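You operate a simulated robot arm through the tools that you are given. There is no shell and no other tool.

Carry out the task below with a simulated robot arm. There is one attempt and no reset: what you move stays moved.

JOB
Bring the plastic pallet out to the floor frame with the pallet truck.
Fine: Roll the forks in, pump till the pointer is at UP, draw the truck out, then lower to DOWN with the pallet inside the yellow lines. Keep clear of wheels and raised forks; the depot carton stays on the pallet: don't drop, topple or dent it.

Only the result counts: the job must be done as asked and must still hold three seconds after the hand-in. Knocking over, shifting, dropping, spilling or breaking anything else fails it.

ROBOT AND FRAMES
A 6-joint arm with a four-finger gripper on a trunk, on a base that moves. Base frame: it is fixed to the floor where the robot stands at the start and does not move with it; the origin is under the middle of the robot, x ahead of it, y to its left, z up. Units: m, degrees, N and s.
It reaches about 1.012 m from its shoulder. Its first joint turns from -166.0 to 166.0 degrees. Places, roughly: depot carton [4.25, -0.5, 0.25]; north carton [-0.75, -4.75, 0.75]; south carton [0, -4.25, 1]; yard carton [-0.25, -5, 1.25]. Payload 3.43 kg.
The TCP is the grasp point between the finger pads, 0.03 m short of the fingertips. In the tool frame z runs along the fingers and y along their closing line. The gripper opens to 0.12 m; its body begins 0.085 m behind the TCP.
Orientation is that of the tool frame in the base frame, as a unit quaternion [w, x, y, z]. With the fingers straight down and closing along the base's y, the tool's x points along the base's -x, its y along +y and its z along -z.

CONTROLS
- The arm moves only by the tool servo_tool. Its argument "series" is a list that holds one entry, the list of rows, each a list of 6 numbers: the shift along the base's x, y, z in mm, then the turn, a rotation vector about the base's x, y, z in degrees. In form: [[[tx, ty, tz, ax, ay, az], ...]]. A call has 1 to 20 rows; each row is the pose to reach, as a shift and turn from the pose commanded when the call began. "jaw" is the gripper command, from -1 (fully open) to 1 (shut), values between in proportion, set as the call begins (left out, the last holds). Each row takes 0.2 s and may step no farther than 0.05 m and 8.6 degrees from the row before; otherwise, or with a gripper value out of range, the whole call is refused. Where a pose cannot be reached the arm comes as near as it can. A force on the tool above 90 N (or 10 N above the force at the start of the call, whichever is more), or a blocked arm, ends the call early, and 0.2 s more pass. The fingers move at their own pace (about 0.1362 m/s each) and stop on an object; they squeeze with about 32 N. The grip force told is the motor's: it shows also when the fingers shut on nothing. Time passes only in rows, and 0.2 s behind the last, so rows that repeat a pose let the fingers close. The reply holds the time, the measured pose of the TCP, the force on the tool along the base axes, the opening and the grip force, in the units named above and with some noise, with the torque about the TCP (base axes, N m) and any sound that the robot's microphone picked up.
- Cameras (640 x 400 px; columns grow to the right, rows downward): "scene" is now at [-0.2, 0.1924, 1.248]; the picture's right is [-0.14, -0.99, 0.00], its down [-0.22, 0.03, -0.97] and it looks along [0.97, -0.13, -0.23] (base axes); focal length 269 px, centre (320, 200). "wrist" rides on the gripper at [0.071, -0.017, -0.12] in the tool frame; the picture's right is [0.23, 0.97, 0.00], its down [-0.81, 0.19, -0.55] and it looks along [-0.54, 0.13, 0.83] (tool axes); focal length 275 px, centre (320, 200). There is no depth. A picture from a camera that has moved, and an enlarged one, comes with that camera's place and axes in the base frame and with its lens.
- grab_frame(camera): a new picture of that camera. No time passes.
- drive_base(legs): drives the robot by 1 to 6 legs, each [ahead, turn to the left] in m and degrees, along the robot's own axes; the way and the turn of a leg run together, so that a leg with both is an arc; at most 1.5 m and 180 degrees a leg. The arm and the cameras ride along, it lands a little off, and it stops where it bumps. It gives what a move gives.
- pan_tilt(pan, tilt): turns the head with the scene camera to pan (to the left, within 143 degrees either way) and tilt (down, from -29 to 69), counted from straight ahead of the robot. It gives what a move gives.
- close_up(camera, box): a new picture of the part [left, top, right, bottom] of that camera's present view, enlarged. No time passes.
- close_job(): hands the job in; it is judged then, once.

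Places have to be worked out from the pictures, the camera data and where the tool is seen. Open the gripper and draw the arm clear of the work before you hand the job in, unless the task says otherwise.

The tools are called after "Emit:" as name(argument=value, ...) on one line, values as JSON. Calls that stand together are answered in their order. servo_tool: Moves the arm, as the interface text tells. Its arguments: {"type":"object","properties":{"series":{"type":"array","items":{"type":"array","items":{"type":"array","items":{"type":"number"}}}},"jaw":{"type":"number"}},"required":["series"]} The other tools are called the same way: drive_base (legs) drives the base; pan_tilt (pan, tilt) turns the head that bears the scene camera; grab_frame (camera) takes a picture; close_up (camera, box) takes an enlarged picture of a part of a camera's view; close_job () hands the job in.

At the start:

```text
t: 0.0
eef_pos: [0.4887, -0.1617, 1.111]
tool_rot: [-0.001, -0.002, 1.0, 0.0]
ft_force: [-0.8, -0.3, 0.0]
wrist_torque: [0.01, -0.01, 0.02]
opening: 0.1199
grip_force: 0.0
robot x, y, heading: [-0.0001, 0.0204, -0.1]
head pan, tilt (commanded): [-7.9, 12.3]
```

scene: 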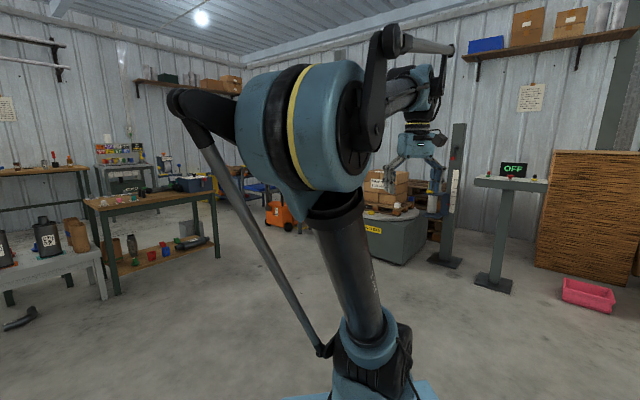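
wrist: 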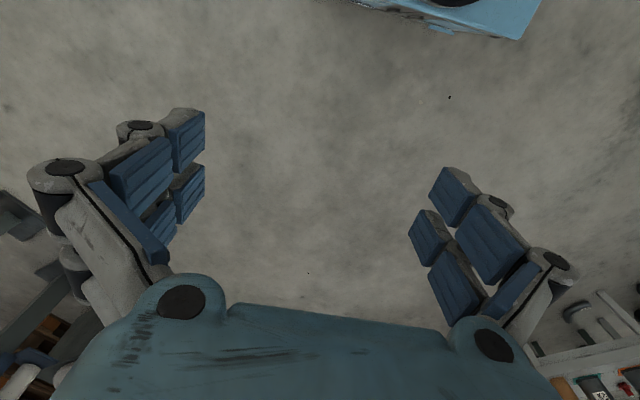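

The scene picture shows an orange thing that may be the pallet truck at about column 280, row 212. I'll look closer at it and at the rest of the room.

Emit:
close_up(camera="scene", box=[180, 140, 340, 240])

Emit:
close_up(camera="scene", box=[340, 120, 560, 300])

```text
4.00 times, centred on (260, 190) of scene
camera zoom: at [-0.2, 0.1924, 1.248], right [-0.14, -0.99, 0.0], down [-0.22, 0.03, -0.97], along [0.97, -0.13, -0.23], focal length 1076 px, centre (560, 240)
```

zoom: 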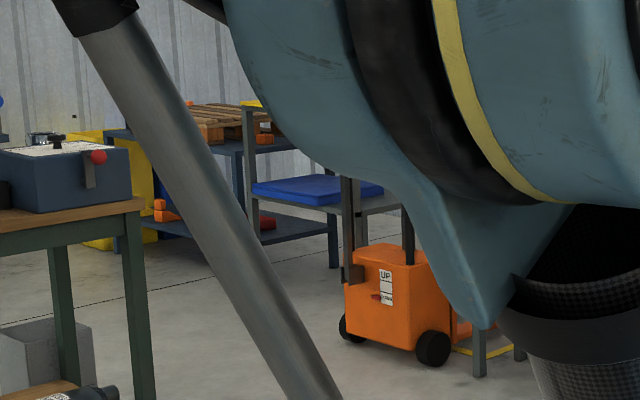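

```text
2.22 times, centred on (450, 210) of scene
camera zoom: at [-0.2, 0.1924, 1.248], right [-0.14, -0.99, 0.0], down [-0.22, 0.03, -0.97], along [0.97, -0.13, -0.23], focal length 598 px, centre (31, 178)
```

zoom: 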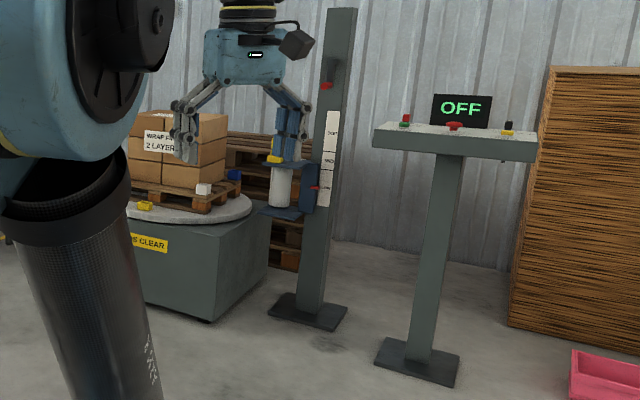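

The truck (orange body with wheels, an UP/DOWN scale) stands about 3.5 m ahead, partly hidden by the arm. I'll pan a bit to see the surroundings.

Emit:
pan_tilt(pan=20, tilt=15)

Emit:
grab_frame(camera="scene")

Emit:
pan_tilt(pan=-60, tilt=15)

Emit:
grab_frame(camera="scene")

```text
t: 0.9
eef_pos: [0.4767, -0.1611, 1.1166]
tool_rot: [0.005, -0.002, 1.0, -0.001]
ft_force: [0.4, 0.3, 0.1]
wrist_torque: [-0.04, 0.02, -0.02]
opening: 0.12
grip_force: 0.1
robot x, y, heading: [0.0004, 0.0178, -0.0]
head pan, tilt (commanded): [20.0, 15.0]
```

```text
taken
camera scene: at [-0.2047, 0.2371, 1.2436], right [0.34, -0.94, 0.0], down [-0.26, -0.09, -0.96], along [0.9, 0.33, -0.27], focal length 269 px, centre (320, 200)
```

scene: 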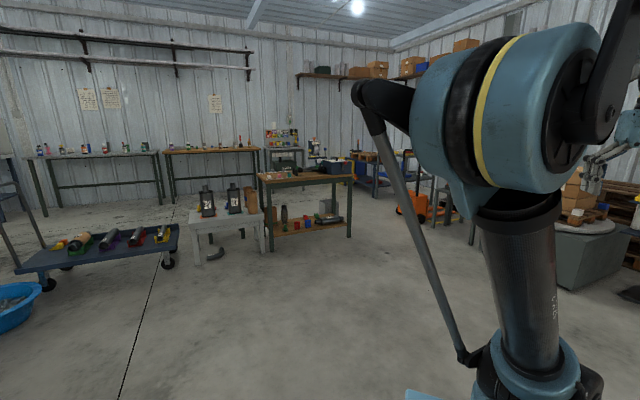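

```text
t: 2.5
eef_pos: [0.4754, -0.1615, 1.1166]
tool_rot: [0.005, -0.002, 1.0, -0.001]
ft_force: [0.0, -0.2, -0.9]
wrist_torque: [0.03, -0.02, 0.01]
opening: 0.1202
grip_force: 0.2
robot x, y, heading: [-0.0024, 0.0114, -0.1]
head pan, tilt (commanded): [-60.0, 15.0]
```

```text
taken
camera scene: at [-0.2457, 0.1244, 1.2441], right [-0.87, -0.5, 0.01], down [-0.14, 0.22, -0.96], along [0.48, -0.84, -0.27], focal length 269 px, centre (320, 200)
```

scene: 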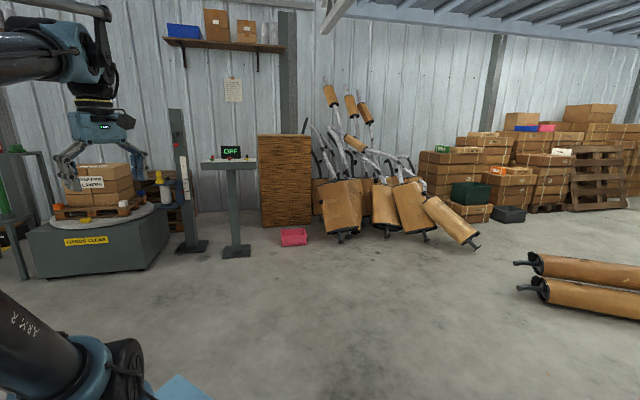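

The floor straight ahead looks clear; the truck's wheels are at about (3.5, 0.15) and (3.8, 0.45), with the carton pallet beyond it. I'll drive 1.3 m ahead and look again.

Emit:
drive_base(legs=[[1.3, 0]])

Emit:
pan_tilt(pan=-12, tilt=20)

Emit:
grab_frame(camera="scene")

Emit:
pan_tilt(pan=20, tilt=20)

Emit:
grab_frame(camera="scene")

```text
t: 9.0
eef_pos: [1.768, -0.1646, 1.1169]
tool_rot: [0.006, 0.0, 1.0, 0.0]
ft_force: [-1.2, -0.2, 0.5]
wrist_torque: [0.0, 0.02, -0.02]
opening: 0.1202
grip_force: 0.1
robot x, y, heading: [1.2953, 0.0092, -0.3]
head pan, tilt (commanded): [-60.0, 15.0]
```

```text
t: 10.2
eef_pos: [1.7554, -0.1641, 1.1244]
tool_rot: [0.011, -0.001, 1.0, -0.001]
ft_force: [-0.6, -0.6, -0.7]
wrist_torque: [0.02, -0.02, 0.0]
opening: 0.1199
grip_force: 0.1
robot x, y, heading: [1.2886, 0.0128, -0.3]
head pan, tilt (commanded): [-12.0, 20.0]
```

```text
taken
camera scene: at [1.0913, 0.1843, 1.2354], right [-0.21, -0.98, 0.0], down [-0.35, 0.07, -0.94], along [0.91, -0.2, -0.35], focal length 269 px, centre (320, 200)
```

scene: 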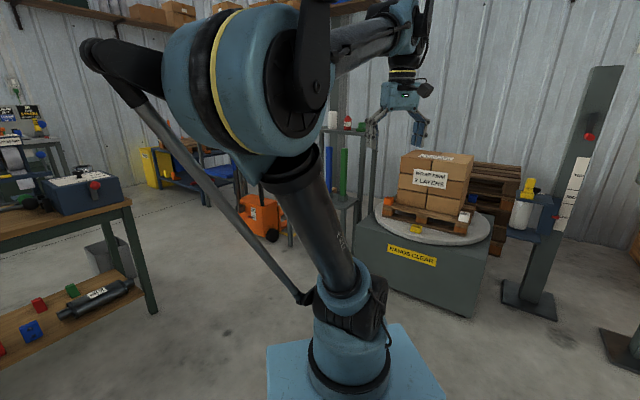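

```text
t: 11.2
eef_pos: [1.7551, -0.1635, 1.1228]
tool_rot: [0.01, 0.0, 1.0, -0.002]
ft_force: [-0.5, -0.3, -0.2]
wrist_torque: [0.01, -0.03, 0.0]
opening: 0.1202
grip_force: 0.0
robot x, y, heading: [1.2935, 0.0133, -0.2]
head pan, tilt (commanded): [20.0, 20.0]
```

```text
taken
camera scene: at [1.088, 0.2356, 1.2354], right [0.34, -0.94, 0.0], down [-0.33, -0.12, -0.94], along [0.88, 0.32, -0.35], focal length 269 px, centre (320, 200)
```

scene: 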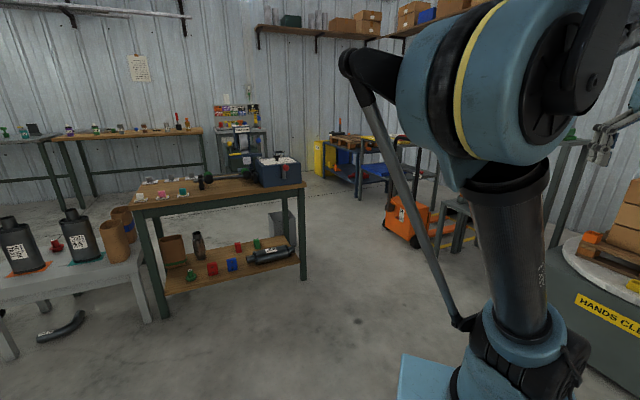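

The truck sits between a work table (left) and the wrap turntable (right). I'll zoom in on it.

Emit:
close_up(camera="scene", box=[360, 120, 520, 260])

Emit:
pan_tilt(pan=-2, tilt=25)

Emit:
grab_frame(camera="scene")

```text
2.86 times, centred on (440, 190) of scene
camera zoom: at [1.088, 0.2356, 1.2354], right [0.34, -0.94, 0.0], down [-0.33, -0.12, -0.94], along [0.88, 0.32, -0.35], focal length 768 px, centre (-23, 229)
```

zoom: 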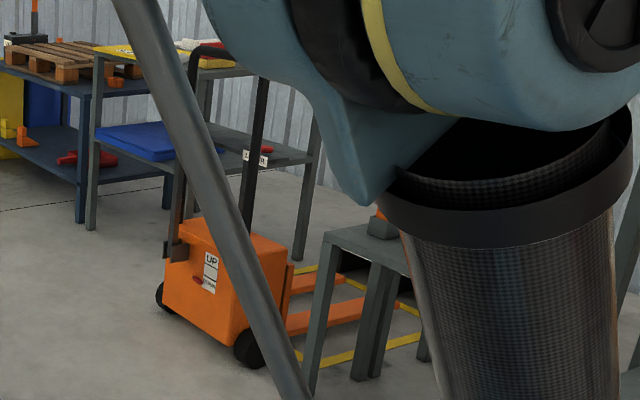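

```text
t: 12.0
eef_pos: [1.7541, -0.1648, 1.1218]
tool_rot: [0.012, 0.0, 1.0, -0.002]
ft_force: [0.4, -0.1, 0.1]
wrist_torque: [-0.02, 0.01, 0.01]
opening: 0.1201
grip_force: 0.1
robot x, y, heading: [1.2909, 0.0106, -0.3]
head pan, tilt (commanded): [-2.0, 25.0]
```

```text
taken
camera scene: at [1.0924, 0.2008, 1.2273], right [-0.04, -1.0, 0.0], down [-0.43, 0.02, -0.9], along [0.9, -0.03, -0.43], focal length 269 px, centre (320, 200)
```

scene: 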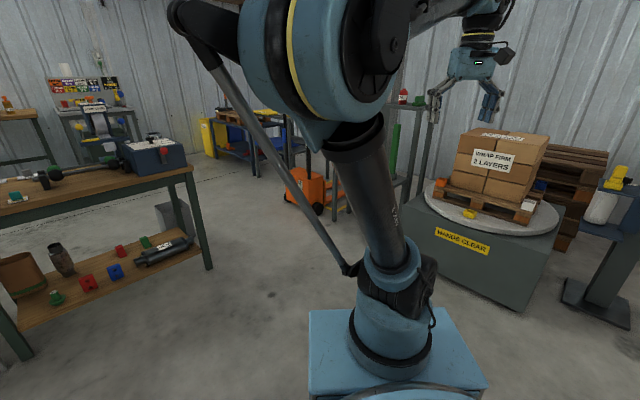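

I need to know the robot's own footprint before driving near things, so I'll look down at the base.

Emit:
pan_tilt(pan=0, tilt=65)

Emit:
grab_frame(camera="scene")

Emit:
pan_tilt(pan=80, tilt=65)

Emit:
grab_frame(camera="scene")

```text
t: 13.1
eef_pos: [1.7544, -0.1637, 1.1223]
tool_rot: [0.012, -0.001, 1.0, -0.001]
ft_force: [-0.5, 0.8, -0.1]
wrist_torque: [0.03, -0.03, 0.02]
opening: 0.1199
grip_force: 0.0
robot x, y, heading: [1.2941, 0.0135, -0.4]
head pan, tilt (commanded): [0.0, 65.0]
```

```text
taken
camera scene: at [1.0603, 0.204, 1.1721], right [0.0, -1.0, 0.0], down [-0.91, 0.0, -0.41], along [0.41, 0.0, -0.91], focal length 269 px, centre (320, 200)
```

scene: 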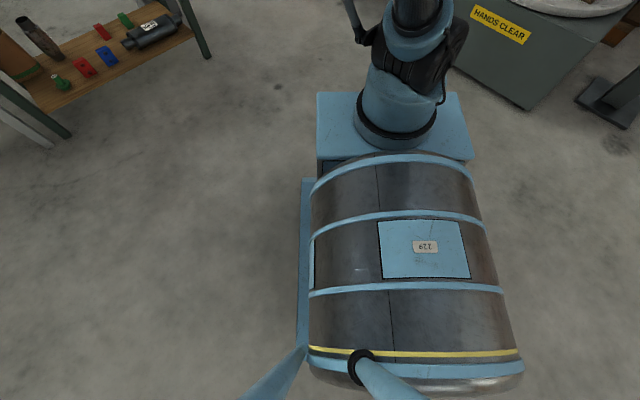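

```text
t: 14.6
eef_pos: [1.7548, -0.1645, 1.123]
tool_rot: [0.011, 0.0, 1.0, -0.002]
ft_force: [0.7, 0.9, -0.1]
wrist_torque: [0.01, -0.03, -0.03]
opening: 0.1199
grip_force: 0.0
robot x, y, heading: [1.2934, 0.014, -0.2]
head pan, tilt (commanded): [80.0, 65.0]
```

```text
taken
camera scene: at [1.0103, 0.2639, 1.1727], right [0.98, -0.18, -0.01], down [-0.17, -0.89, -0.42], along [0.06, 0.42, -0.91], focal length 269 px, centre (320, 200)
```

scene: 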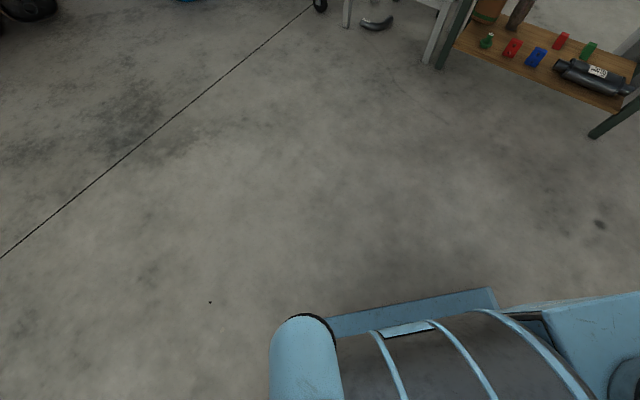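

The body is about 0.35 m ahead of centre and 0.2-0.25 m to each side. I estimate the work-table leg at (2.59, 0.90), the turntable's near face at (2.74, -0.46)-(2.13, -0.95), and truck wheels at (3.32, 0.15) and (3.64, 0.46). I'll move in 0.7 m and look again.

Emit:
drive_base(legs=[[0.75, 3]])

Emit:
pan_tilt(pan=8, tilt=25)

Emit:
grab_frame(camera="scene")

Emit:
grab_frame(camera="wrist")

```text
t: 18.8
eef_pos: [2.5137, -0.1238, 1.1217]
tool_rot: [0.011, -0.025, 1.0, -0.002]
ft_force: [-0.5, -0.5, -0.2]
wrist_torque: [0.03, 0.0, 0.04]
opening: 0.1203
grip_force: 0.1
robot x, y, heading: [2.0424, 0.0276, 2.5]
head pan, tilt (commanded): [80.0, 65.0]
```

```text
t: 20.2
eef_pos: [2.5001, -0.1236, 1.1275]
tool_rot: [0.018, -0.025, 1.0, -0.001]
ft_force: [-0.1, -0.7, -0.6]
wrist_torque: [-0.02, 0.02, -0.02]
opening: 0.1198
grip_force: 0.0
robot x, y, heading: [2.0425, 0.027, 2.7]
head pan, tilt (commanded): [8.0, 25.0]
```

```text
taken
camera scene: at [1.8326, 0.2222, 1.2272], right [0.19, -0.98, 0.0], down [-0.43, -0.08, -0.9], along [0.88, 0.17, -0.43], focal length 269 px, centre (320, 200)
```

scene: 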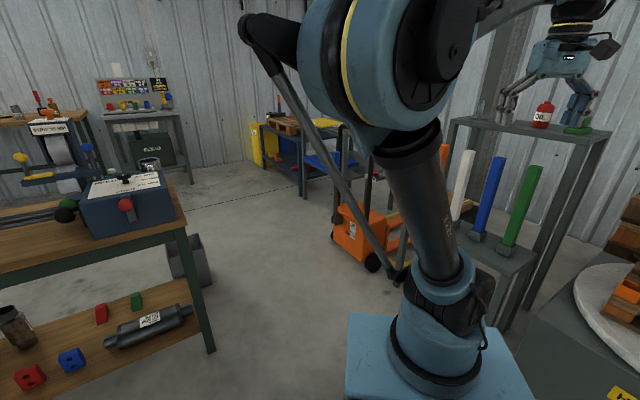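

```text
taken
camera wrist: at [2.425, -0.1438, 1.2458], right [-0.28, 0.96, -0.01], down [0.78, 0.23, 0.58], along [0.56, 0.15, -0.81], focal length 275 px, centre (320, 200)
```

wrist: 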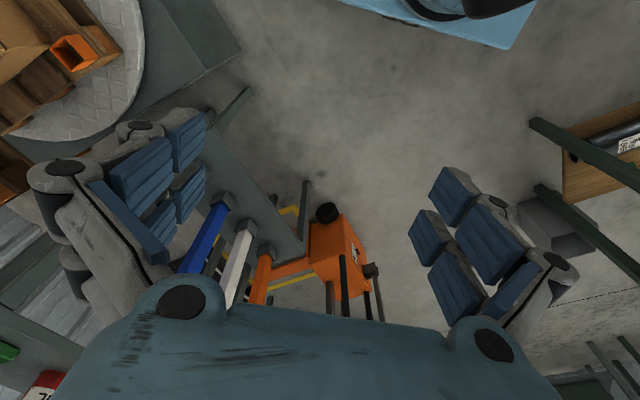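

A rack with coloured tubes stands between the turntable and the truck. I'll zoom in on the truck from both cameras.

Emit:
close_up(camera="scene", box=[310, 90, 450, 290])

Emit:
close_up(camera="wrist", box=[220, 160, 420, 310])

```text
2.00 times, centred on (380, 190) of scene
camera zoom: at [1.8326, 0.2222, 1.2272], right [0.19, -0.98, 0.0], down [-0.43, -0.08, -0.9], along [0.88, 0.17, -0.43], focal length 538 px, centre (200, 220)
```

zoom: 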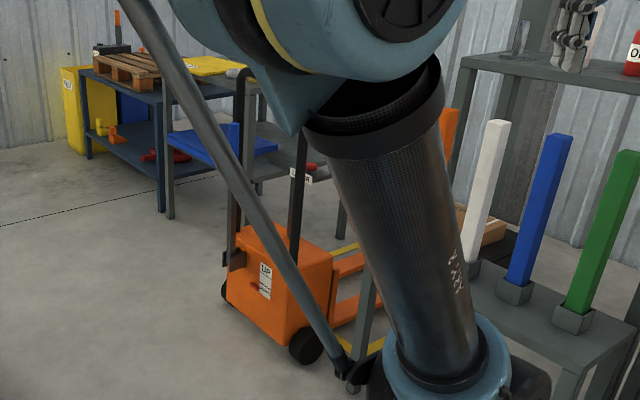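

```text
2.67 times, centred on (320, 235) of wrist
camera zoom: at [2.425, -0.1438, 1.2458], right [-0.28, 0.96, -0.01], down [0.78, 0.23, 0.58], along [0.56, 0.15, -0.81], focal length 734 px, centre (320, 107)
```

zoom: 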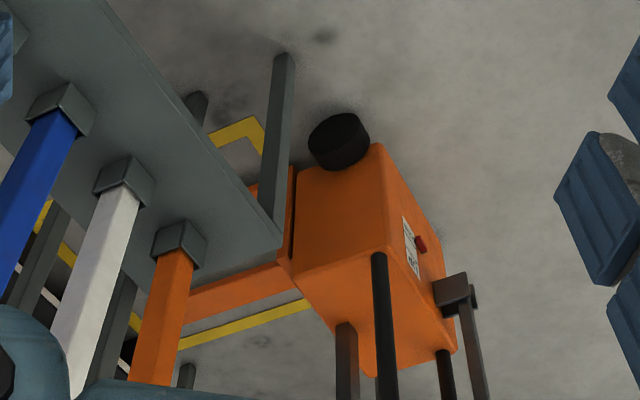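

I'll approach from the clear side left of the rack: turn left, go 0.55 m, turn back right so that the truck is in front and left of the arm.

Emit:
drive_base(legs=[[0, 24], [0.5, 0], [0, -45]])

Emit:
pan_tilt(pan=25, tilt=28)

Emit:
grab_frame(camera="scene")

Emit:
grab_frame(camera="wrist")

```text
t: 26.9
eef_pos: [2.862, -0.0576, 1.1286]
tool_rot: [0.017, 0.159, 0.987, -0.005]
ft_force: [0.6, 0.0, -0.2]
wrist_torque: [-0.01, -0.03, -0.04]
opening: 0.1199
grip_force: 0.1
robot x, y, heading: [2.4902, 0.2543, -18.3]
head pan, tilt (commanded): [8.0, 25.0]
```

```text
t: 27.7
eef_pos: [2.8501, -0.052, 1.1328]
tool_rot: [0.024, 0.16, 0.987, -0.006]
ft_force: [-0.1, -0.2, -0.5]
wrist_torque: [-0.01, 0.04, 0.03]
opening: 0.1204
grip_force: 0.0
robot x, y, heading: [2.4938, 0.2548, -18.6]
head pan, tilt (commanded): [25.0, 28.0]
```

```text
taken
camera scene: at [2.3656, 0.5402, 1.2226], right [0.11, -0.99, -0.01], down [-0.48, -0.05, -0.88], along [0.87, 0.1, -0.48], focal length 269 px, centre (320, 200)
```

scene: 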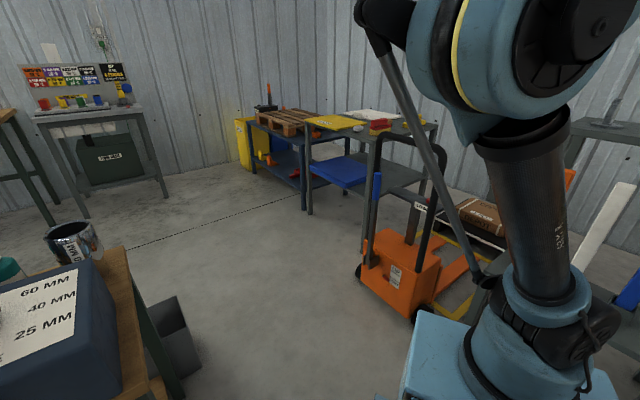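

```text
taken
camera wrist: at [2.7704, -0.0431, 1.2502], right [0.09, 1.0, -0.01], down [0.81, -0.06, 0.59], along [0.59, -0.06, -0.81], focal length 275 px, centre (320, 200)
```

wrist: 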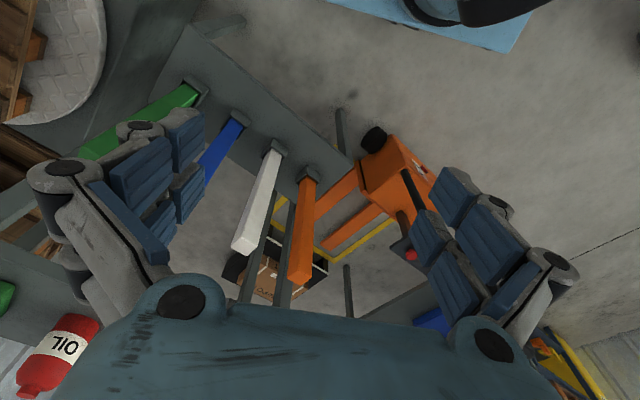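

Now the truck is clearly visible. I'll zoom in on it and on the pallet.

Emit:
close_up(camera="scene", box=[340, 120, 520, 340])

Emit:
close_up(camera="wrist", box=[200, 110, 460, 310])

```text
1.82 times, centred on (430, 230) of scene
camera zoom: at [2.3656, 0.5402, 1.2226], right [0.11, -0.99, -0.01], down [-0.48, -0.05, -0.88], along [0.87, 0.1, -0.48], focal length 489 px, centre (120, 146)
```

zoom: 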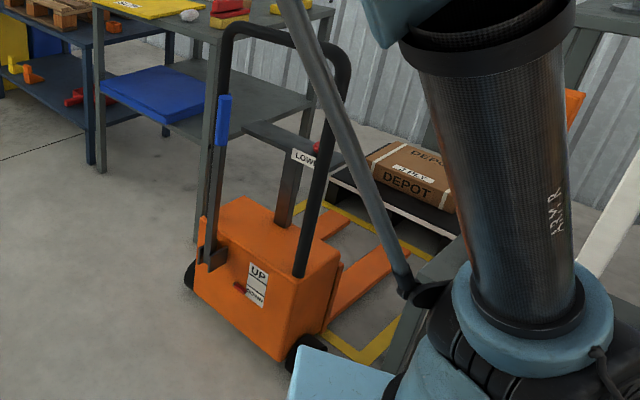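

```text
2.00 times, centred on (330, 210) of wrist
camera zoom: at [2.7704, -0.0431, 1.2502], right [0.09, 1.0, -0.01], down [0.81, -0.06, 0.59], along [0.59, -0.06, -0.81], focal length 551 px, centre (300, 180)
```

zoom: 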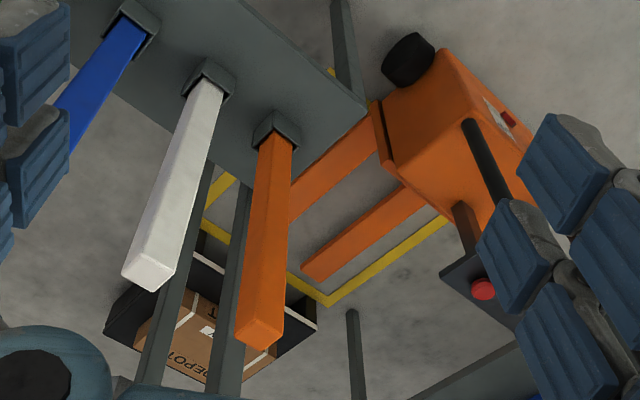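

The truck has a black U-handle, a blue-gripped pump lever in a bracket at the rear left, a red LOWER button at about (3.458, 0.184, 0.637), and an UP/DOWN pointer. I'll zoom tighter to get geometry.

Emit:
close_up(camera="scene", box=[345, 125, 455, 325])

Emit:
close_up(camera="scene", box=[350, 220, 450, 320])

Emit:
close_up(camera="scene", box=[400, 180, 510, 290])

```text
2.00 times, centred on (400, 225) of scene
camera zoom: at [2.3656, 0.5402, 1.2226], right [0.11, -0.99, -0.01], down [-0.48, -0.05, -0.88], along [0.87, 0.1, -0.48], focal length 538 px, centre (160, 150)
```

zoom: 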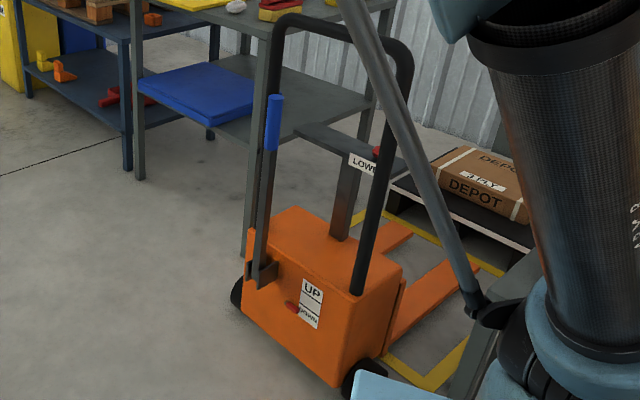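

```text
4.00 times, centred on (400, 270) of scene
camera zoom: at [2.3656, 0.5402, 1.2226], right [0.11, -0.99, -0.01], down [-0.48, -0.05, -0.88], along [0.87, 0.1, -0.48], focal length 1076 px, centre (0, -80)
```

zoom: 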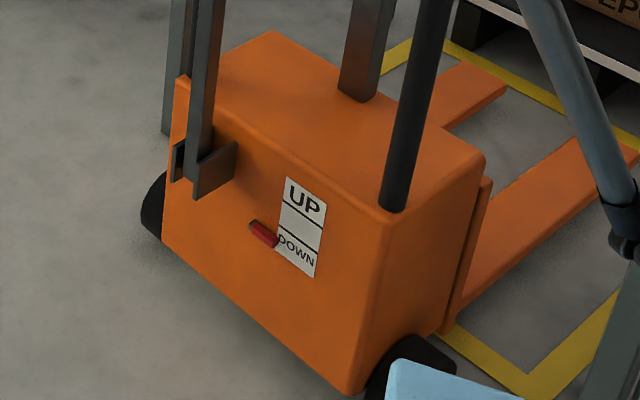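

```text
3.64 times, centred on (455, 235) of scene
camera zoom: at [2.3656, 0.5402, 1.2226], right [0.11, -0.99, -0.01], down [-0.48, -0.05, -0.88], along [0.87, 0.1, -0.48], focal length 978 px, centre (-171, 73)
```

zoom: 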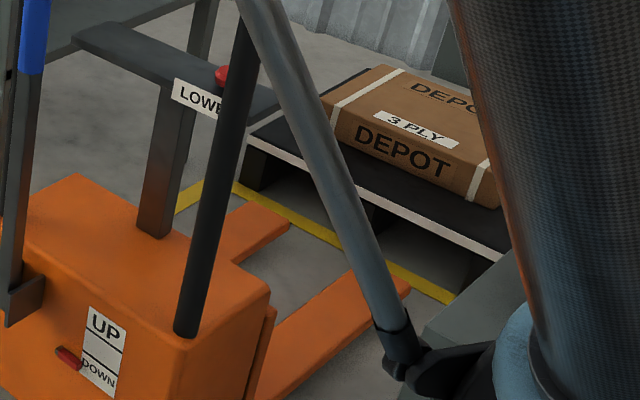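

From triangulation: truck axis points about -46.5° (fork direction u), rear face centre (3.394, 0.333), body top z 0.37, U-handle top z≈0.93, pump grip about z 0.72, frame centred ~0.56 m ahead of the rear face, pallet just beyond the frame. I'll shift the base closer, to behind-right of the truck.

Emit:
drive_base(legs=[[0, 39], [0.34, 0], [0, -45]])

Emit:
pan_tilt(pan=10, tilt=35)

Emit:
grab_frame(camera="scene")

Emit:
grab_frame(camera="wrist")

```text
t: 34.3
eef_pos: [3.1326, 0.0252, 1.1328]
tool_rot: [0.023, 0.217, 0.976, -0.006]
ft_force: [0.5, 0.0, 0.0]
wrist_torque: [0.01, 0.04, 0.02]
opening: 0.12
grip_force: 0.0
robot x, y, heading: [2.814, 0.3798, -25.5]
head pan, tilt (commanded): [25.0, 28.0]
```

```text
t: 35.1
eef_pos: [3.1204, 0.0316, 1.1385]
tool_rot: [0.028, 0.217, 0.976, -0.009]
ft_force: [-0.1, 0.3, -0.8]
wrist_torque: [-0.02, -0.01, 0.0]
opening: 0.12
grip_force: 0.1
robot x, y, heading: [2.814, 0.3823, -25.3]
head pan, tilt (commanded): [10.0, 35.0]
```

```text
taken
camera scene: at [2.7178, 0.6542, 1.2116], right [-0.26, -0.97, 0.0], down [-0.56, 0.15, -0.81], along [0.78, -0.21, -0.58], focal length 269 px, centre (320, 200)
```

scene: 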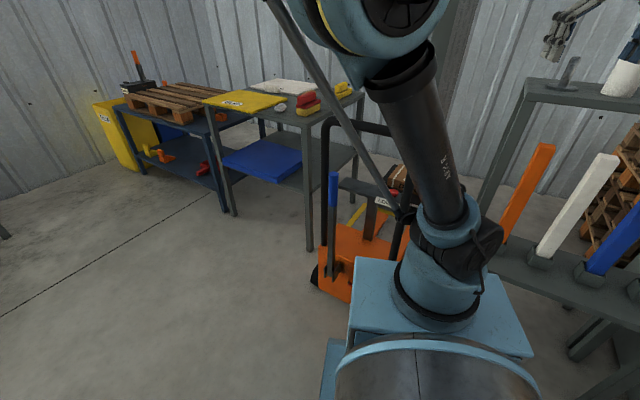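

```text
taken
camera wrist: at [3.0421, 0.0501, 1.2544], right [0.2, 0.98, -0.02], down [0.79, -0.15, 0.6], along [0.58, -0.14, -0.8], focal length 275 px, centre (320, 200)
```

wrist: 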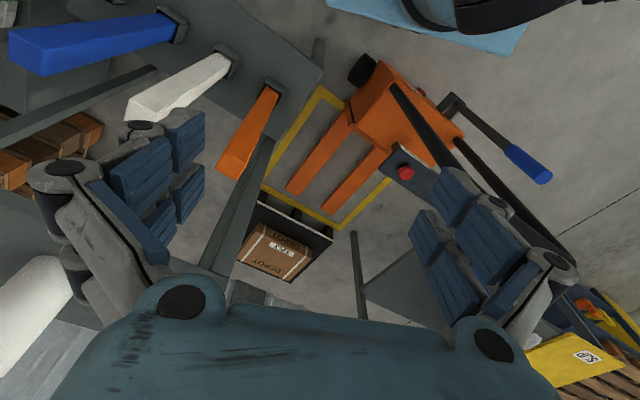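

Now in place behind-right of the truck. The wrist camera gives a fine top view; I'll zoom on both views to refine the geometry.

Emit:
close_up(camera="wrist", box=[220, 40, 400, 300])

Emit:
close_up(camera="wrist", box=[340, 50, 560, 210])

Emit:
close_up(camera="scene", box=[290, 100, 450, 300])

```text
1.54 times, centred on (310, 170) of wrist
camera zoom: at [3.0421, 0.0501, 1.2544], right [0.2, 0.98, -0.02], down [0.79, -0.15, 0.6], along [0.58, -0.14, -0.8], focal length 424 px, centre (335, 246)
```

zoom: 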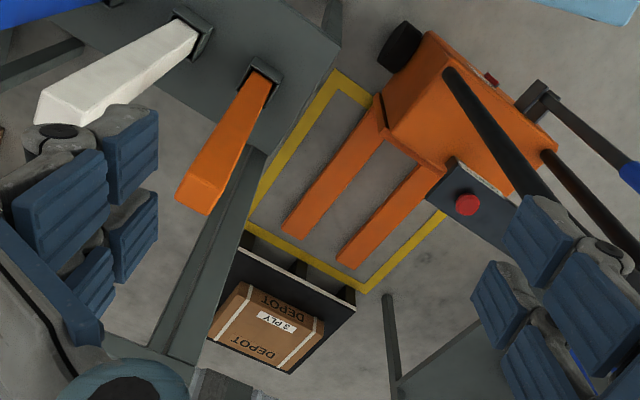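

```text
2.50 times, centred on (450, 130) of wrist
camera zoom: at [3.0421, 0.0501, 1.2544], right [0.2, 0.98, -0.02], down [0.79, -0.15, 0.6], along [0.58, -0.14, -0.8], focal length 688 px, centre (-5, 375)
```

zoom: 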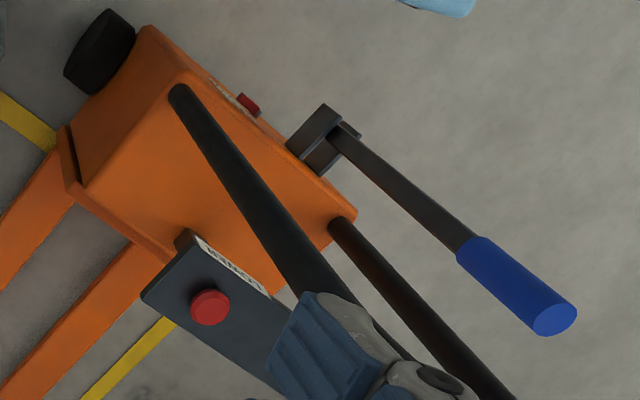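

```text
2.00 times, centred on (370, 200) of scene
camera zoom: at [2.7178, 0.6542, 1.2116], right [-0.26, -0.97, 0.0], down [-0.56, 0.15, -0.81], along [0.78, -0.21, -0.58], focal length 538 px, centre (220, 200)
```

zoom: 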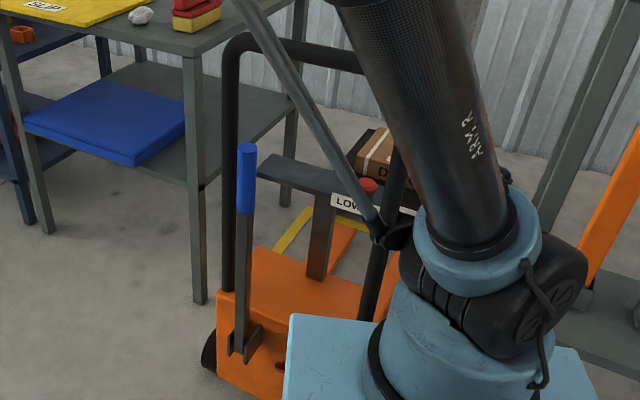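

The geometry is consistent: U-handle top bar centre ≈ (3.41, 0.313, 0.925), bar along +44°, lever at (3.417, 0.420) with grip z 0.65–0.78. First I straighten the slight tool tilt, then swing above the bar with the closing line along the fork direction.

Emit:
servo_tool(series=[[[0, 0, 0, 1.7, 2.9, 0], [0, 0, 0, 1.7, 2.9, 0]]], jaw=-1)

```text
t: 35.7
eef_pos: [3.1202, 0.0319, 1.1388]
tool_rot: [-0.001, 0.217, 0.976, 0.0]
ft_force: [-0.1, 0.3, 0.3]
wrist_torque: [0.0, -0.02, 0.01]
opening: 0.1199
grip_force: 0.2
robot x, y, heading: [2.8186, 0.3818, -25.4]
head pan, tilt (commanded): [10.0, 35.0]
```

The tool is vertical now. I move it over the centre of the handle bar while yawing 69°.

Emit:
servo_tool(series=[[[32, 31, -4, 0, 0, 7.7], [64, 62, -8, 0, 0, 15.4], [97, 94, -13, 0, 0, 23.0], [129, 125, -17, 0, 0, 30.7], [161, 156, -21, 0, 0, 38.4], [193, 187, -26, 0, 0, 46.1], [226, 219, -30, 0, 0, 53.7], [258, 250, -34, 0, 0, 61.4], [290, 281, -39, 0, 0, 69.1], [290, 281, -39, 0, 0, 69.1]]])

Emit:
grab_frame(camera="wrist")

Emit:
grab_frame(camera="scene")

```text
t: 37.9
eef_pos: [3.4108, 0.312, 1.0987]
tool_rot: [0.001, -0.376, 0.927, 0.0]
ft_force: [-0.8, 0.1, 0.1]
wrist_torque: [0.03, -0.01, -0.01]
opening: 0.1198
grip_force: 0.0
robot x, y, heading: [2.814, 0.3796, -25.5]
head pan, tilt (commanded): [10.0, 35.0]
```

```text
taken
camera wrist: at [3.3697, 0.2495, 1.2188], right [-0.84, 0.54, 0.0], down [0.45, 0.7, 0.55], along [0.3, 0.47, -0.83], focal length 275 px, centre (320, 200)
```

wrist: 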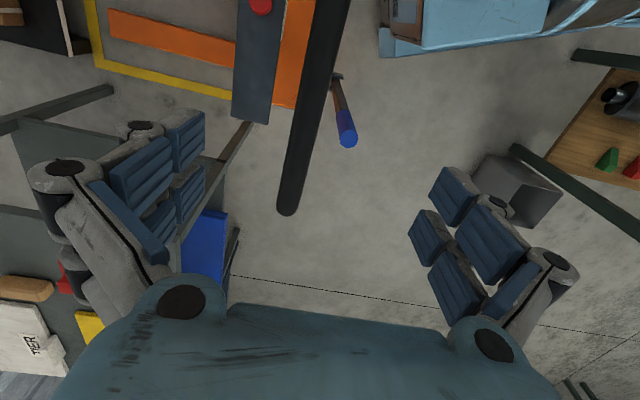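

```text
taken
camera scene: at [2.7179, 0.6542, 1.2116], right [-0.26, -0.97, 0.0], down [-0.56, 0.15, -0.81], along [0.78, -0.21, -0.58], focal length 269 px, centre (320, 200)
```

scene: 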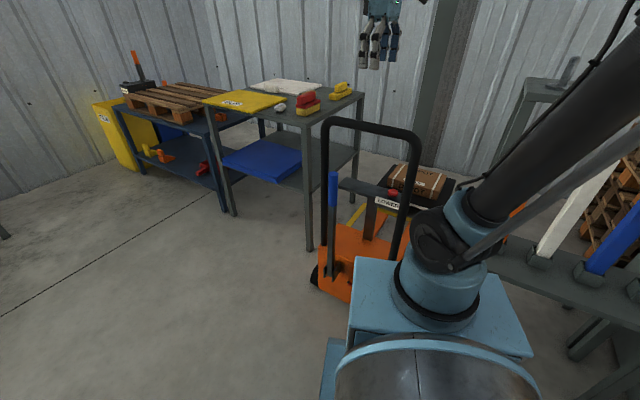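

The tool is right above the bar, parallel to it, with the bar about 8 mm farther along +u. I shift by that, lower to the bar height, then close.

Emit:
servo_tool(series=[[[6, -6, -40, 0, 0, 0], [6, -6, -80, 0, 0, 0], [6, -6, -120, 0, 0, 0], [6, -6, -150, 0, 0, 0], [6, -6, -172, 0, 0, 0], [6, -6, -172, 0, 0, 0]]])

Emit:
grab_frame(camera="wrist")

Emit:
close_up(camera="scene", box=[290, 50, 450, 310])

```text
t: 39.3
eef_pos: [3.4156, 0.3048, 0.9267]
tool_rot: [0.001, -0.375, 0.927, 0.001]
ft_force: [0.2, 0.1, 0.2]
wrist_torque: [-0.01, 0.0, -0.02]
opening: 0.1198
grip_force: 0.1
robot x, y, heading: [2.8146, 0.3808, -25.2]
head pan, tilt (commanded): [10.0, 35.0]
```

```text
taken
camera wrist: at [3.3754, 0.2437, 1.047], right [-0.84, 0.54, 0.0], down [0.45, 0.7, 0.55], along [0.3, 0.47, -0.83], focal length 275 px, centre (320, 200)
```

wrist: 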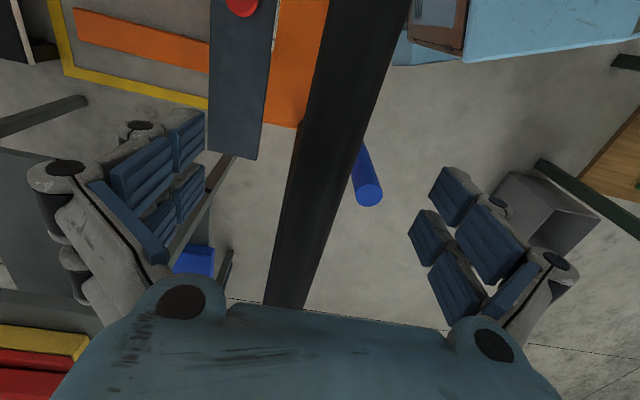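

```text
1.54 times, centred on (370, 180) of scene
camera zoom: at [2.7179, 0.6542, 1.2116], right [-0.26, -0.97, 0.0], down [-0.56, 0.15, -0.81], along [0.78, -0.21, -0.58], focal length 414 px, centre (243, 231)
```

zoom: 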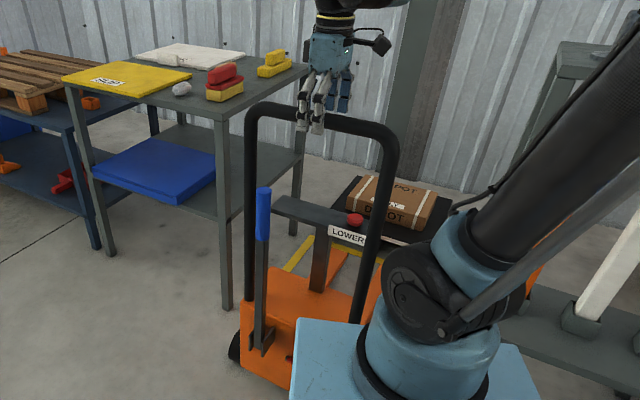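

The bar lies centred between the finger pads. I close the gripper on it.

Emit:
servo_tool(series=[[[0, 0, 0, 0, 0, 0], [0, 0, 0, 0, 0, 0], [0, 0, 0, 0, 0, 0], [0, 0, 0, 0, 0, 0], [0, 0, 0, 0, 0, 0]]], jaw=1)

Emit:
grab_frame(camera="wrist")

```text
t: 40.5
eef_pos: [3.4166, 0.3053, 0.9272]
tool_rot: [0.0, -0.374, 0.927, 0.001]
ft_force: [11.1, -9.0, 18.8]
wrist_torque: [-0.21, -0.02, -1.77]
opening: 0.0289
grip_force: 44.8
robot x, y, heading: [2.8161, 0.3778, -25.3]
head pan, tilt (commanded): [10.0, 35.0]
```

```text
taken
camera wrist: at [3.3757, 0.2434, 1.0476], right [-0.84, 0.54, 0.0], down [0.45, 0.7, 0.55], along [0.3, 0.47, -0.83], focal length 275 px, centre (320, 200)
```

wrist: 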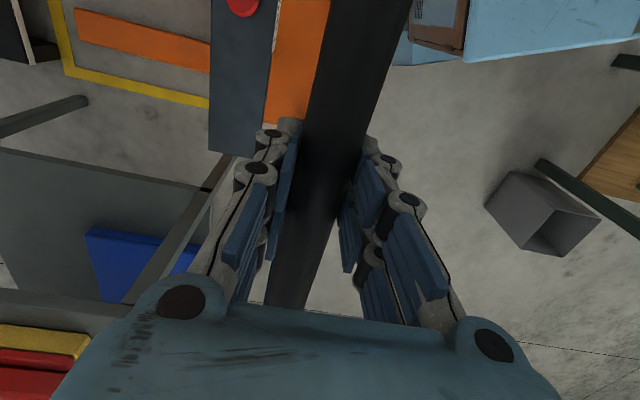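

Gripped (opening 29 mm); the torque hints the truck's yaw is a touch more clockwise, about -46.4°. I relax the yaw slightly and try a slow 80 mm push along the fork direction.

Emit:
servo_tool(series=[[[0, 0, 0, 0, 0, -0.5], [7, -7.3, 0, 0, 0, -0.5], [14, -14.5, 0, 0, 0, -0.5], [24, -25, 0, 0, 0, -0.5], [35, -36, 0, 0, 0, -0.5], [45, -47, 0, 0, 0, -0.5], [55, -58, 0, 0, 0, -0.5], [55, -58, 0, 0, 0, -0.5]]])

Emit:
grab_frame(camera="scene")

Emit:
grab_frame(camera="wrist")

```text
t: 42.3
eef_pos: [3.4725, 0.2469, 0.9279]
tool_rot: [0.0, -0.371, 0.929, 0.001]
ft_force: [4.3, -6.1, 9.7]
wrist_torque: [-0.72, 0.51, -0.8]
opening: 0.0288
grip_force: 45.3
robot x, y, heading: [2.8175, 0.3773, -25.2]
head pan, tilt (commanded): [10.0, 35.0]
```

```text
taken
camera scene: at [2.7178, 0.654, 1.2116], right [-0.26, -0.97, 0.0], down [-0.56, 0.15, -0.81], along [0.78, -0.21, -0.58], focal length 269 px, centre (320, 200)
```

scene: 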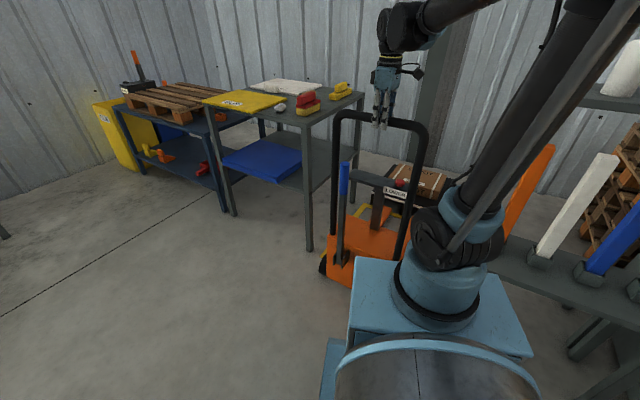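

```text
taken
camera wrist: at [3.4302, 0.1853, 1.0475], right [-0.84, 0.55, 0.0], down [0.46, 0.7, 0.55], along [0.3, 0.46, -0.83], focal length 275 px, centre (320, 200)
```

wrist: 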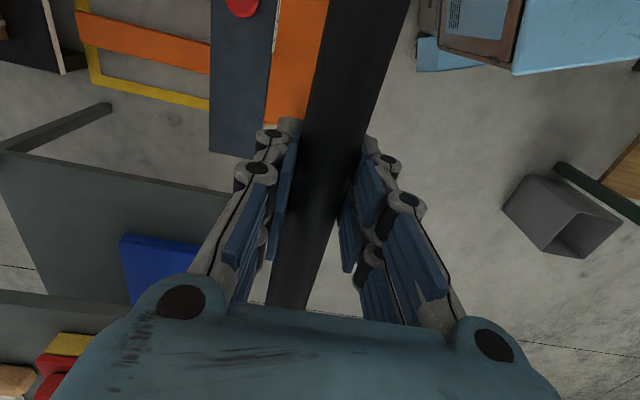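

The truck rolls easily (about 10 N) and straight. I push a further 240 mm.

Emit:
servo_tool(series=[[[10, -11, 0, 0, 0, -0.2], [24, -25, 0, 0, 0, -0.3], [38, -40, 0, 0, 0, -0.3], [52, -55, 0, 0, 0, -0.3], [66, -69, 0, 0, 0, -0.3], [80, -84, 0, 0, 0, -0.3], [94, -98, 0, 0, 0, -0.3], [108, -113, 0, 0, 0, -0.3], [122, -127, 0, 0, 0, -0.3], [136, -142, 0, 0, 0, -0.3], [150, -157, 0, 0, 0, -0.3], [164, -171, 0, 0, 0, -0.3], [164, -171, 0, 0, 0, -0.3]]])

Emit:
grab_frame(camera="scene")

Emit:
grab_frame(camera="wrist")

```text
t: 45.1
eef_pos: [3.634, 0.0748, 0.9265]
tool_rot: [0.0, -0.368, 0.93, 0.001]
ft_force: [-28.1, -35.8, -6.4]
wrist_torque: [-0.21, 0.01, 0.08]
opening: 0.0286
grip_force: 44.9
robot x, y, heading: [2.818, 0.3814, -25.3]
head pan, tilt (commanded): [10.0, 35.0]
```

```text
taken
camera scene: at [2.7174, 0.6529, 1.2118], right [-0.26, -0.97, 0.0], down [-0.56, 0.16, -0.81], along [0.78, -0.21, -0.58], focal length 269 px, centre (320, 200)
```

scene: 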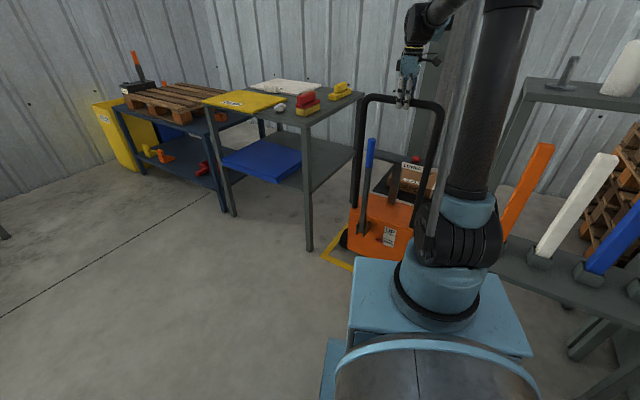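

```text
taken
camera wrist: at [3.5924, 0.0136, 1.0474], right [-0.83, 0.55, 0.0], down [0.46, 0.69, 0.55], along [0.31, 0.46, -0.83], focal length 275 px, centre (320, 200)
```

wrist: 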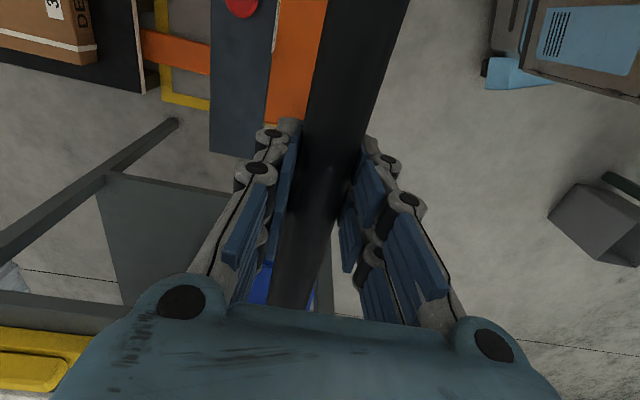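

A lateral load of ~45 N built up: the truck tracks along about -46.8°, so my line was half a degree off. I relax it by shifting ~3 mm toward -v, and check the forks at the pallet.

Emit:
servo_tool(series=[[[-2, -2, 0, 0, 0, 0], [-2, -2, 0, 0, 0, 0]]])

Emit:
close_up(camera="wrist", box=[0, 0, 340, 130])

Emit:
close_up(camera="scene", box=[310, 80, 470, 290])

```text
t: 45.7
eef_pos: [3.6335, 0.0747, 0.9276]
tool_rot: [0.001, -0.369, 0.93, 0.001]
ft_force: [0.4, -9.7, 8.5]
wrist_torque: [-0.31, 0.16, -0.09]
opening: 0.0287
grip_force: 44.8
robot x, y, heading: [2.816, 0.38, -25.0]
head pan, tilt (commanded): [10.0, 35.0]
```

```text
1.88 times, centred on (170, 65) of wrist
camera zoom: at [3.5917, 0.014, 1.0472], right [-0.83, 0.55, 0.0], down [0.46, 0.69, 0.56], along [0.31, 0.47, -0.83], focal length 518 px, centre (602, 454)
```

zoom: 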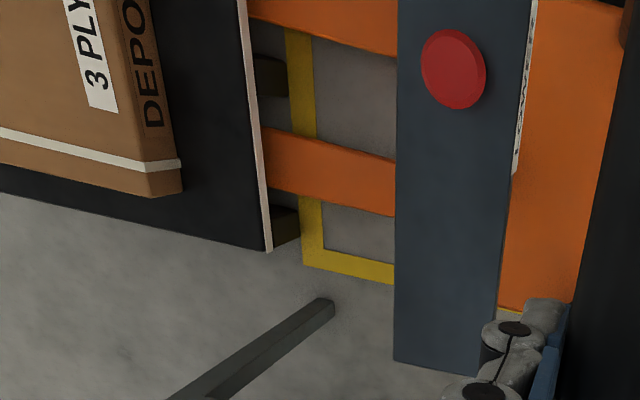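

```text
1.90 times, centred on (390, 185) of scene
camera zoom: at [2.7179, 0.6539, 1.2116], right [-0.26, -0.97, 0.0], down [-0.56, 0.15, -0.81], along [0.78, -0.21, -0.58], focal length 512 px, centre (187, 229)
```

zoom: 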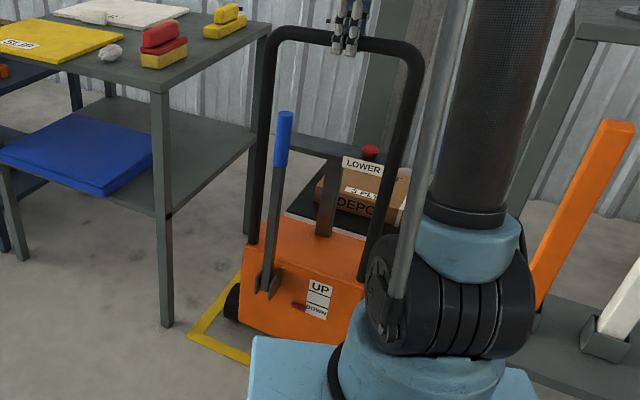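

Force is relieved and the forks are passing cleanly between the pallet's legs. I push another 100 mm along -46.8°, watching the reach.

Emit:
servo_tool(series=[[[14, -15, 0, 0, 0, 0], [27, -29, 0, 0, 0, 0], [41, -44, 0, 0, 0, 0], [55, -58, 0, 0, 0, 0], [68, -73, 0, 0, 0, 0], [68, -73, 0, 0, 0, 0]]])

Emit:
grab_frame(camera="scene")

```text
t: 47.1
eef_pos: [3.7014, 0.0031, 0.9275]
tool_rot: [0.0, -0.369, 0.93, 0.001]
ft_force: [16.3, 8.2, 17.3]
wrist_torque: [0.08, -0.8, -0.13]
opening: 0.0287
grip_force: 44.8
robot x, y, heading: [2.8187, 0.3777, -25.2]
head pan, tilt (commanded): [10.0, 35.0]
```

```text
taken
camera scene: at [2.7179, 0.6544, 1.2115], right [-0.26, -0.97, 0.0], down [-0.56, 0.15, -0.81], along [0.78, -0.21, -0.58], focal length 269 px, centre (320, 200)
```

scene: 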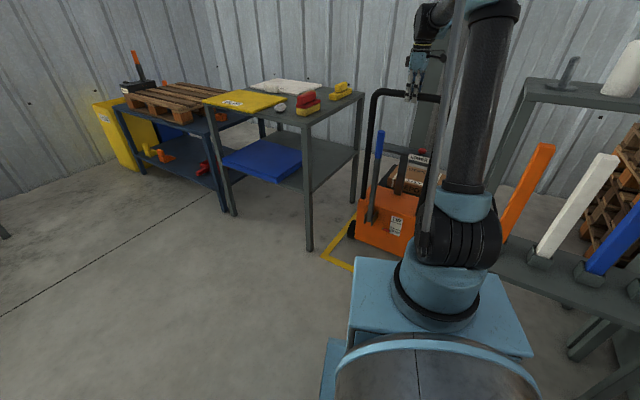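

Still well in reach and forces are modest. I push 100 mm more, along -46.6°.

Emit:
servo_tool(series=[[[13, -15, 0, 0, 0, 0], [26, -30, 0, 0, 0, 0], [40, -44, 0, 0, 0, 0], [54, -59, 0, 0, 0, 0], [67.5, -73.5, 0, 0, 0, 0], [67.5, -73.5, 0, 0, 0, 0]]])

Emit:
grab_frame(camera="scene")

Emit:
close_up(camera="wrist", box=[0, 0, 340, 210])

```text
t: 48.5
eef_pos: [3.7701, -0.0697, 0.9274]
tool_rot: [0.001, -0.369, 0.929, 0.001]
ft_force: [32.8, 22.1, 15.1]
wrist_torque: [0.34, -0.75, -0.21]
opening: 0.0289
grip_force: 45.5
robot x, y, heading: [2.8176, 0.3803, -24.7]
head pan, tilt (commanded): [10.0, 35.0]
```

```text
taken
camera scene: at [2.7184, 0.6548, 1.2115], right [-0.26, -0.97, 0.0], down [-0.56, 0.15, -0.81], along [0.78, -0.21, -0.58], focal length 269 px, centre (320, 200)
```

scene: 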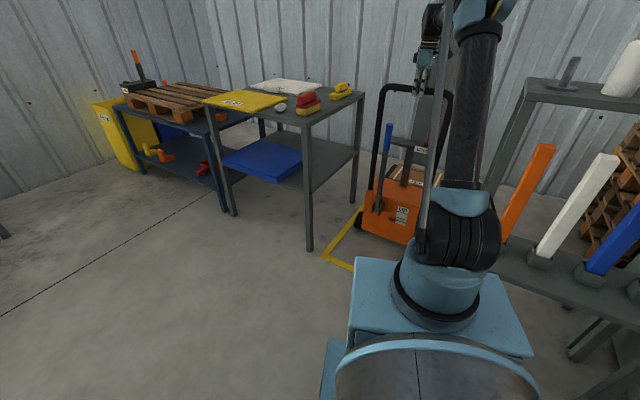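

```text
1.88 times, centred on (170, 105) of wrist
camera zoom: at [3.7284, -0.1313, 1.0471], right [-0.83, 0.55, 0.0], down [0.46, 0.69, 0.55], along [0.3, 0.46, -0.83], focal length 518 px, centre (602, 379)
```

zoom: 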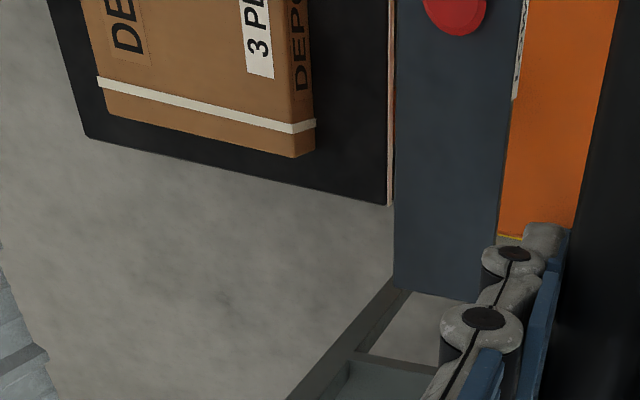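

Truck has moved 0.515 m; fork tips are at ~80 % of the pallet. I relax the side load (2-3 mm toward +v) and push about 50 mm more.

Emit:
servo_tool(series=[[[2, 2, 0, 0, 0, 0], [12, -8.5, 0, 0, 0, 0], [22, -19.5, 0, 0, 0, 0], [36, -34, 0, 0, 0, 0], [36, -34, 0, 0, 0, 0]]])

```text
t: 49.6
eef_pos: [3.7921, -0.0968, 0.9377]
tool_rot: [0.001, -0.369, 0.929, 0.002]
ft_force: [5.7, 10.8, -43.3]
wrist_torque: [0.21, -0.3, -0.76]
opening: 0.0295
grip_force: 45.3
robot x, y, heading: [2.8146, 0.3786, -24.9]
head pan, tilt (commanded): [10.0, 35.0]
stopped in row 5: the force on the tool passed its limit at 97 N (the readings are from after the stop); the commanded pose is now the measured one
```

The arm reached its limit (truck now at about +0.55 m). I release the bar, rise straight up, and retract so the base can be repositioned.

Emit:
servo_tool(series=[[[0, 0, 0, 0, 0, 0], [0, 0, 0, 0, 0, 0], [0, 0, 0, 0, 0, 0]]], jaw=-1)

Emit:
grab_frame(camera="wrist")

```text
t: 50.4
eef_pos: [3.7911, -0.0989, 0.9402]
tool_rot: [0.002, -0.368, 0.93, 0.001]
ft_force: [-0.1, -0.2, 1.0]
wrist_torque: [-0.04, 0.01, 0.05]
opening: 0.1199
grip_force: 0.0
robot x, y, heading: [2.8176, 0.3831, -25.0]
head pan, tilt (commanded): [10.0, 35.0]
```

```text
taken
camera wrist: at [3.749, -0.1596, 1.0593], right [-0.83, 0.55, 0.0], down [0.46, 0.69, 0.56], along [0.31, 0.46, -0.83], focal length 275 px, centre (320, 200)
```

wrist: 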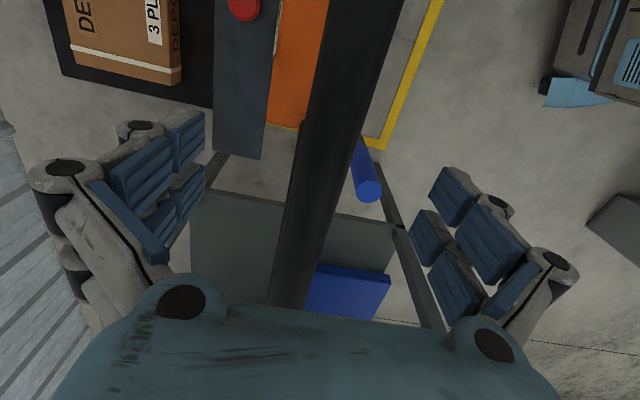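

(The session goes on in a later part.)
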